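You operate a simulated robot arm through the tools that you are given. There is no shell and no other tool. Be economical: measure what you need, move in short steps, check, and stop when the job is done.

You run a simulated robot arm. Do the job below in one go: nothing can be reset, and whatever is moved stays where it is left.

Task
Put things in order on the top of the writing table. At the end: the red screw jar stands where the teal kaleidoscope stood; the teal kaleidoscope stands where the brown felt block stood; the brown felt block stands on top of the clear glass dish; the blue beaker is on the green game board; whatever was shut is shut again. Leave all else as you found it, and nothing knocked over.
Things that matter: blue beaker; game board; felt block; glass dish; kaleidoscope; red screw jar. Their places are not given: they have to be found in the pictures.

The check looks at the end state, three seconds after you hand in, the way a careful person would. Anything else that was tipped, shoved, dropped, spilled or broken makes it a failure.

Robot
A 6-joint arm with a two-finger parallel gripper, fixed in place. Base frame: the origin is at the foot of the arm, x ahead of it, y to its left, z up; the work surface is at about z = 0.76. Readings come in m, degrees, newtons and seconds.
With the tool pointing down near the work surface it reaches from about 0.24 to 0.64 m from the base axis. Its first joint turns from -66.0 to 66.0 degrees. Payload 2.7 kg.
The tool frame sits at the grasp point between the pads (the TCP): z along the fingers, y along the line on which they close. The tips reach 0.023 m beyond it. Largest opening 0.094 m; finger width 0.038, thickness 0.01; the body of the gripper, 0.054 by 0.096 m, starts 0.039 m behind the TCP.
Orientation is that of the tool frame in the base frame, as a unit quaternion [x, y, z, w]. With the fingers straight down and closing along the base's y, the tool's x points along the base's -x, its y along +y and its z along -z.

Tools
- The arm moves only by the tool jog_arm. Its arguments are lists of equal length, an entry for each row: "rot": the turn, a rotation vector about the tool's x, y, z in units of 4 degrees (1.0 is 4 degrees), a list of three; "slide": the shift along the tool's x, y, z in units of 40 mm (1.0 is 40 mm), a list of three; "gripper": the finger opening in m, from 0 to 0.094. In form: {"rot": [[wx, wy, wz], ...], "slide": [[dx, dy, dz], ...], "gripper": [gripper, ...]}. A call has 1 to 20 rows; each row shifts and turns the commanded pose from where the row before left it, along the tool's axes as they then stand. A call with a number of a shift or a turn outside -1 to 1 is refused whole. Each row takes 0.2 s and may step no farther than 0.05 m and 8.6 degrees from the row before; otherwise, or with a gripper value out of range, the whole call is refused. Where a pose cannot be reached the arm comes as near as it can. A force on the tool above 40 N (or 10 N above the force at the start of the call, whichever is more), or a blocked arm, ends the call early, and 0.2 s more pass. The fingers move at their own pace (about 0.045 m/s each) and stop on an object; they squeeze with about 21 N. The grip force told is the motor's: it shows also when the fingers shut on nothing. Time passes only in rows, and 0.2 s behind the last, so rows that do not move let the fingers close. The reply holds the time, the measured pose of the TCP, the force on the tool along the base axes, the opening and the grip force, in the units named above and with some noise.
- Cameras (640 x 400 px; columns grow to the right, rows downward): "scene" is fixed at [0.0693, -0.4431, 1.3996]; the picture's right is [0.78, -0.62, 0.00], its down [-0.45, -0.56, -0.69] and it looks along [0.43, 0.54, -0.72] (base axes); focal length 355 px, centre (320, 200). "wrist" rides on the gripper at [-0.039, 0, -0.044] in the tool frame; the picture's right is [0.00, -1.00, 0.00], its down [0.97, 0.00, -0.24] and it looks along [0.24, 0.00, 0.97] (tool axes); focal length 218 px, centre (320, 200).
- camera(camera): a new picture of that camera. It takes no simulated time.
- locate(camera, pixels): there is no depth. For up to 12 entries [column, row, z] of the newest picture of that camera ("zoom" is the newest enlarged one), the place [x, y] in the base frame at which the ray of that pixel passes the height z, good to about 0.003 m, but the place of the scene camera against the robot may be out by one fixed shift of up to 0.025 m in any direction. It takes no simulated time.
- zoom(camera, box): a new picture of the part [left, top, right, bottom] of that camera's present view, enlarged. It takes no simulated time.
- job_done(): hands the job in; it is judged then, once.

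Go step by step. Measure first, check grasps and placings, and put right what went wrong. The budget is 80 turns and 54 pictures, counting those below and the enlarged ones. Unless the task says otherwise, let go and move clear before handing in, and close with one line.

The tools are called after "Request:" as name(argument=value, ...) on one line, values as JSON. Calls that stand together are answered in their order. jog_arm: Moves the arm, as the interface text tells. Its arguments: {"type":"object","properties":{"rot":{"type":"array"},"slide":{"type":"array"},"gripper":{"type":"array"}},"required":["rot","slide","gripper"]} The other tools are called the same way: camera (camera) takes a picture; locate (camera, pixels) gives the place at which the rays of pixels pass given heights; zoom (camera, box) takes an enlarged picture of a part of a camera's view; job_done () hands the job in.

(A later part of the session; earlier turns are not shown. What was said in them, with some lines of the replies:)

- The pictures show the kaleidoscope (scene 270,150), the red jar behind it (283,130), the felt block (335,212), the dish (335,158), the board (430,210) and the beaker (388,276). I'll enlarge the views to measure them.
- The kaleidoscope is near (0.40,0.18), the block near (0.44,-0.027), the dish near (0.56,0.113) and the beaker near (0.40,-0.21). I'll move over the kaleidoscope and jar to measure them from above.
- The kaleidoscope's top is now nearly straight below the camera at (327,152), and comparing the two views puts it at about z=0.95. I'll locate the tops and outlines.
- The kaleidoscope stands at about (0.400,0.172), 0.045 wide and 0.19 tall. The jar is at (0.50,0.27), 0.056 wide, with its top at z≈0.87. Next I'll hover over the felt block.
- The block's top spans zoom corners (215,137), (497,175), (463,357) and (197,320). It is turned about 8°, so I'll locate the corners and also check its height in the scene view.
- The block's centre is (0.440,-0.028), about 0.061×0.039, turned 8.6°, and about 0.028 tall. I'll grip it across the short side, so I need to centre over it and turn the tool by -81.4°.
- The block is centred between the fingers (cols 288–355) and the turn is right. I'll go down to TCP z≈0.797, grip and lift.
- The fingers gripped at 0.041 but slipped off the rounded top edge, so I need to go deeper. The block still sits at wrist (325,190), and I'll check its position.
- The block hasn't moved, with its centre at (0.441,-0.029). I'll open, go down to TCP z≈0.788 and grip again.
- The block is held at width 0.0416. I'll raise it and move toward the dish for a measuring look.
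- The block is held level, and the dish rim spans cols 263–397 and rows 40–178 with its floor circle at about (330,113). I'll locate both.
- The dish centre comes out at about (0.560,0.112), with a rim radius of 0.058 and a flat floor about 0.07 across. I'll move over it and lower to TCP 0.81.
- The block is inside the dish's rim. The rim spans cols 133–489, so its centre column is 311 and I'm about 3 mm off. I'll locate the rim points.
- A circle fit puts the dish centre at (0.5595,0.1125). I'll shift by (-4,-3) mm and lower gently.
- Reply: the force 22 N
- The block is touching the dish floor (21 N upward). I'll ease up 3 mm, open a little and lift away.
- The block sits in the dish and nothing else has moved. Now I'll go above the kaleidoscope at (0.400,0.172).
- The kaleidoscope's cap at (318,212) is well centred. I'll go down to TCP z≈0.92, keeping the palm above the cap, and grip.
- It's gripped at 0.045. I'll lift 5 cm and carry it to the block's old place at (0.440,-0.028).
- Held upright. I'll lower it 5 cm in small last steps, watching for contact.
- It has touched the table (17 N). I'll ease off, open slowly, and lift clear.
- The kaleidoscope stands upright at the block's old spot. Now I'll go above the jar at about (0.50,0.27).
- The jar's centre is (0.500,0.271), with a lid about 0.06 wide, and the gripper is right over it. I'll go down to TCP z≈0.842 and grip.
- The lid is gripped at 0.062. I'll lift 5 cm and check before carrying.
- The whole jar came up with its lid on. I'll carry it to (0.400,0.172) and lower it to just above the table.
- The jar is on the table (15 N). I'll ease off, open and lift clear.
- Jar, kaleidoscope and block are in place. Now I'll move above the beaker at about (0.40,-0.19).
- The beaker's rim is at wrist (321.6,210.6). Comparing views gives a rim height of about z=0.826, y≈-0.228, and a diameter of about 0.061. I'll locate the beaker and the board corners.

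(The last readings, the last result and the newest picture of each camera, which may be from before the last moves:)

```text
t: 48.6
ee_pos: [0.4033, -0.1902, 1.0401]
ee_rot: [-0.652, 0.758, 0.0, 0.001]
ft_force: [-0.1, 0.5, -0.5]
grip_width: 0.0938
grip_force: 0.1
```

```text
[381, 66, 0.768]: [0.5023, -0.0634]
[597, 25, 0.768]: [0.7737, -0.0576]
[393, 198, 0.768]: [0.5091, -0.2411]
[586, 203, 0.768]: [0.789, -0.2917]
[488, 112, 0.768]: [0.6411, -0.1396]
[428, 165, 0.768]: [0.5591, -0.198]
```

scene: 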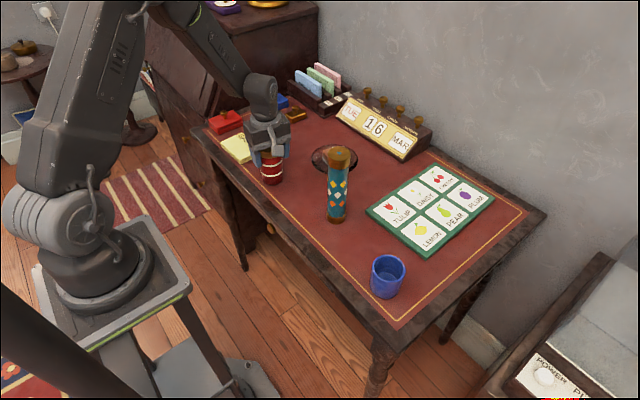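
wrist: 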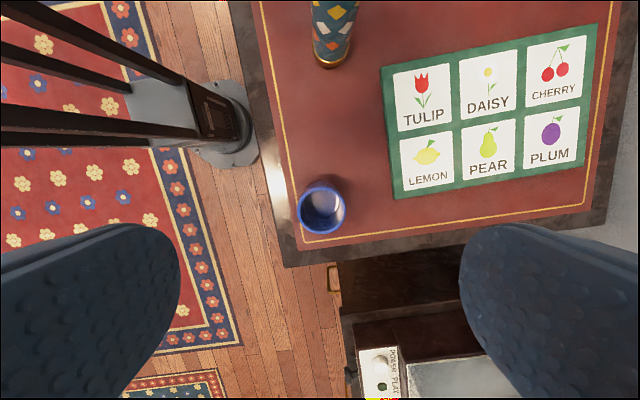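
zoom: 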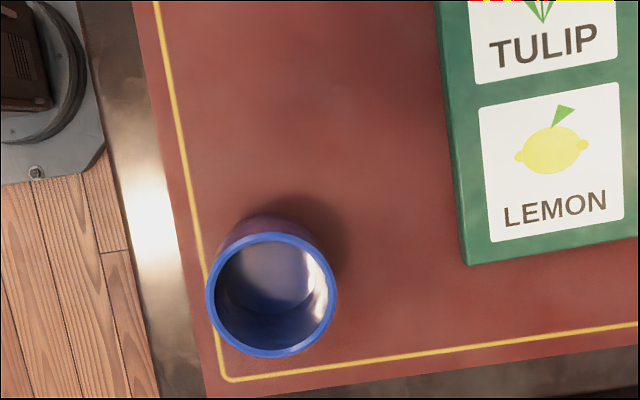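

The beaker's centre is (0.3995,-0.2275). The board spans x 0.505–0.78 and y -0.06 to -0.25. I'll centre over the beaker, come down partway and verify.

Request:
jog_arm(rot=[[0, 0, 0], [0, 0, 0], [0, 0, 0], [0, 0, 0], [0, 0, 0], [0, 0, 0]], slide=[[0.47, -0.02, 0], [0.467, -0.02, 0], [0, 0, 1], [0, 0, 1], [0, 0, 1], [0, 0, 0]], gripper=[0.094, 0.094, 0.094, 0.094, 0.094, 0.094])

Request:
camera(camera="wrist")

```text
t: 50.0
ee_pos: [0.3966, -0.2272, 0.922]
ee_rot: [-0.652, 0.758, -0.001, 0.001]
ft_force: [-0.5, 0.1, 0.9]
grip_width: 0.094
grip_force: 0.1
```

```text
19 pictures are left
```

wrist: 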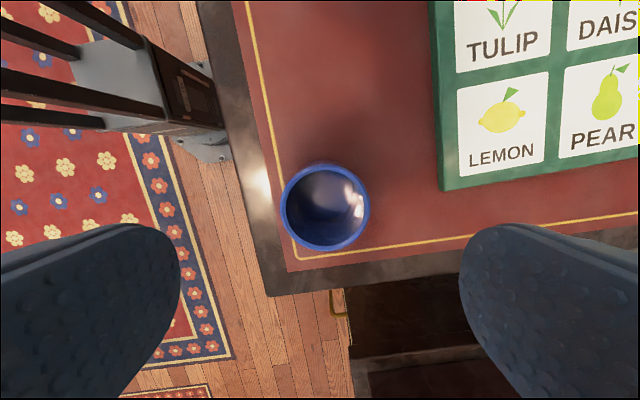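

The rim is centred at (325,207) with its height z≈0.82 confirmed. I'll shift 3 mm, go down to TCP 0.803 and grip.

Request:
jog_arm(rot=[[0, 0, 0], [0, 0, 0], [0, 0, 0], [0, 0, 0], [0, 0, 0], [0, 0, 0], [0, 0, 0], [0, 0, 0], [0, 0, 0]], slide=[[0, -0.07, 0.7], [0, 0, 0.8], [0, 0, 0.8], [0, 0, 0.65], [0, 0, 0], [0, 0, 0], [0, 0, 0], [0, 0, 0], [0, 0, 0]], gripper=[0.094, 0.094, 0.094, 0.094, 0.094, 0.075, 0.05, 0.04, 0.04])

Request:
jog_arm(rot=[[0, 0, 0], [0, 0, 0], [0, 0, 0], [0, 0, 0], [0, 0, 0]], slide=[[0, 0, -0.3], [0, 0, -0.6], [0, 0, -0.8], [0, 0, -0.8], [0, 0, 0]], gripper=[0.04, 0.04, 0.04, 0.04, 0.04])

Request:
zoom(camera="scene", box=[300, 150, 500, 310])

```text
t: 52.0
ee_pos: [0.4016, -0.2278, 0.8013]
ee_rot: [-0.652, 0.758, 0.0, 0.001]
ft_force: [0.4, 0.3, 0.6]
grip_width: 0.0618
grip_force: 21.2
```

```text
t: 53.2
ee_pos: [0.4014, -0.2267, 0.9039]
ee_rot: [-0.652, 0.758, 0.001, 0.001]
ft_force: [0.1, 0.2, -1.6]
grip_width: 0.0614
grip_force: 20.9
```

```text
2.50 times, centred on (400, 230) of scene
```

zoom: 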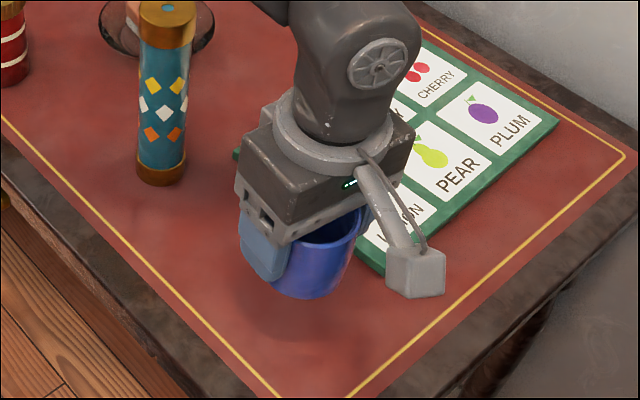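

The beaker is held. I'll carry it over the board to (0.580,-0.165), clear of the kaleidoscope.

Request:
jog_arm(rot=[[0, 0, 0], [0, 0, 0], [0, 0, 0], [0, 0, 0], [0, 0, 0], [0, 0, 0], [0, 0, 0], [0, 0, 0], [0, 0, 0]], slide=[[-0.367, -0.698, 0], [-0.367, -0.698, 0], [-0.367, -0.698, 0], [-0.367, -0.698, 0], [-0.367, -0.698, 0], [-0.367, -0.698, 0], [0, 0, 0.9], [0, 0, 0.9], [0, 0, 0]], gripper=[0.04, 0.04, 0.04, 0.04, 0.04, 0.04, 0.04, 0.04, 0.04])

Request:
zoom(camera="scene", box=[320, 110, 520, 270])

Request:
camera(camera="wrist")

```text
t: 55.2
ee_pos: [0.581, -0.1668, 0.8327]
ee_rot: [-0.652, 0.759, -0.001, 0.001]
ft_force: [-0.2, -0.5, -1.4]
grip_width: 0.0612
grip_force: 21.2
```

```text
2.50 times, centred on (420, 190) of scene
```

zoom: 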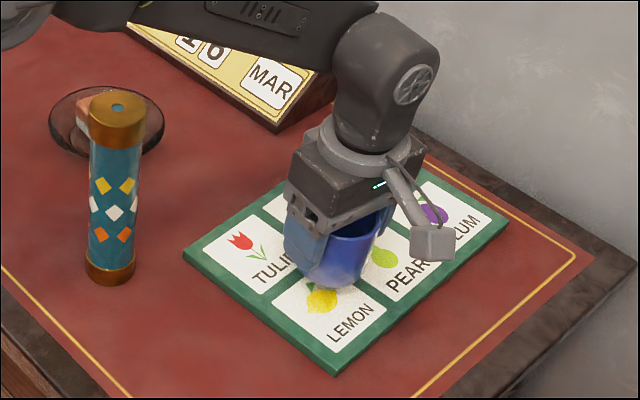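

```text
16 pictures are left
```

wrist: 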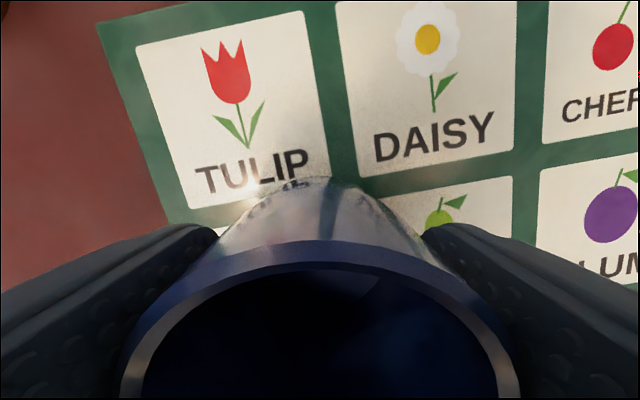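

The beaker is over the middle of the board's lower half. I'll lower it in small steps until contact.

Request:
jog_arm(rot=[[0, 0, 0], [0, 0, 0]], slide=[[0, 0, 0.38], [0, 0, 0]], gripper=[0.04, 0.04])

Request:
jog_arm(rot=[[0, 0, 0], [0, 0, 0]], slide=[[0, 0, 0.08], [0, 0, 0]], gripper=[0.04, 0.04])

Request:
jog_arm(rot=[[0, 0, 0], [0, 0, 0]], slide=[[0, 0, 0.05], [0, 0, 0]], gripper=[0.04, 0.04])

```text
t: 55.8
ee_pos: [0.5805, -0.1652, 0.8166]
ee_rot: [-0.652, 0.758, 0.0, 0.002]
ft_force: [0.5, -0.7, -1.4]
grip_width: 0.0614
grip_force: 20.8
```

```text
t: 56.4
ee_pos: [0.5795, -0.166, 0.8143]
ee_rot: [-0.652, 0.758, 0.0, 0.001]
ft_force: [-0.6, 0.1, 0.9]
grip_width: 0.0614
grip_force: 20.8
```

```text
t: 57.0
ee_pos: [0.5805, -0.1654, 0.8128]
ee_rot: [-0.652, 0.758, -0.001, 0.001]
ft_force: [-6.1, 0.7, 17.6]
grip_width: 0.0611
grip_force: 21.1
```

It's resting on the board (17.6 N). I'll ease off, open and lift clear.

Request:
jog_arm(rot=[[0, 0, 0], [0, 0, 0], [0, 0, 0], [0, 0, 0], [0, 0, 0]], slide=[[0, 0, -0.04], [0, 0, 0], [0, 0, 0], [0, 0, 0], [0, 0, 0]], gripper=[0.06, 0.066, 0.075, 0.09, 0.09])

Request:
jog_arm(rot=[[0, 0, 0], [0, 0, 0], [0, 0, 0], [0, 0, 0], [0, 0, 0], [0, 0, 0], [0, 0, 0]], slide=[[0, 0, -0.5], [0, 0, -1], [0, 0, -1], [0, 0, -1], [0, 0, -1], [0, 0, -1], [0, 0, 0]], gripper=[0.09, 0.09, 0.09, 0.09, 0.09, 0.09, 0.09])

Request:
camera(camera="scene")

Request:
camera(camera="wrist")

```text
t: 58.2
ee_pos: [0.5785, -0.165, 0.8116]
ee_rot: [-0.652, 0.758, 0.0, 0.002]
ft_force: [0.8, 0.3, -0.2]
grip_width: 0.0902
grip_force: 0.1
```

```text
t: 59.8
ee_pos: [0.5771, -0.165, 1.0347]
ee_rot: [-0.652, 0.758, 0.0, 0.001]
ft_force: [0.8, 0.4, 0.3]
grip_width: 0.0901
grip_force: 0.1
```

```text
15 pictures are left
```

scene: 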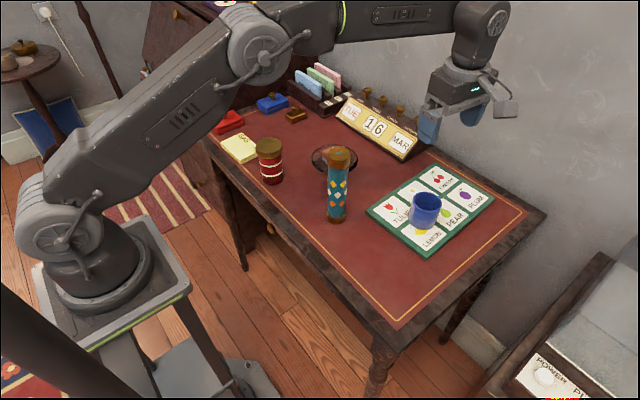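

```text
14 pictures are left
```

wrist: 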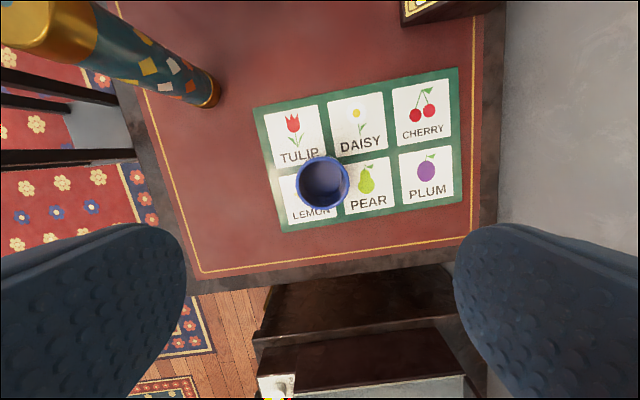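

All five parts of the job are done and the arm is clear, so I'm handing in.

Request:
job_done()

```text
The job is handed in.
```

The last pictures show the jar where the kaleidoscope stood, the kaleidoscope where the block stood, the block in the dish and the beaker on the board. The jar's lid was still on, and I saw nothing else moved or knocked over.
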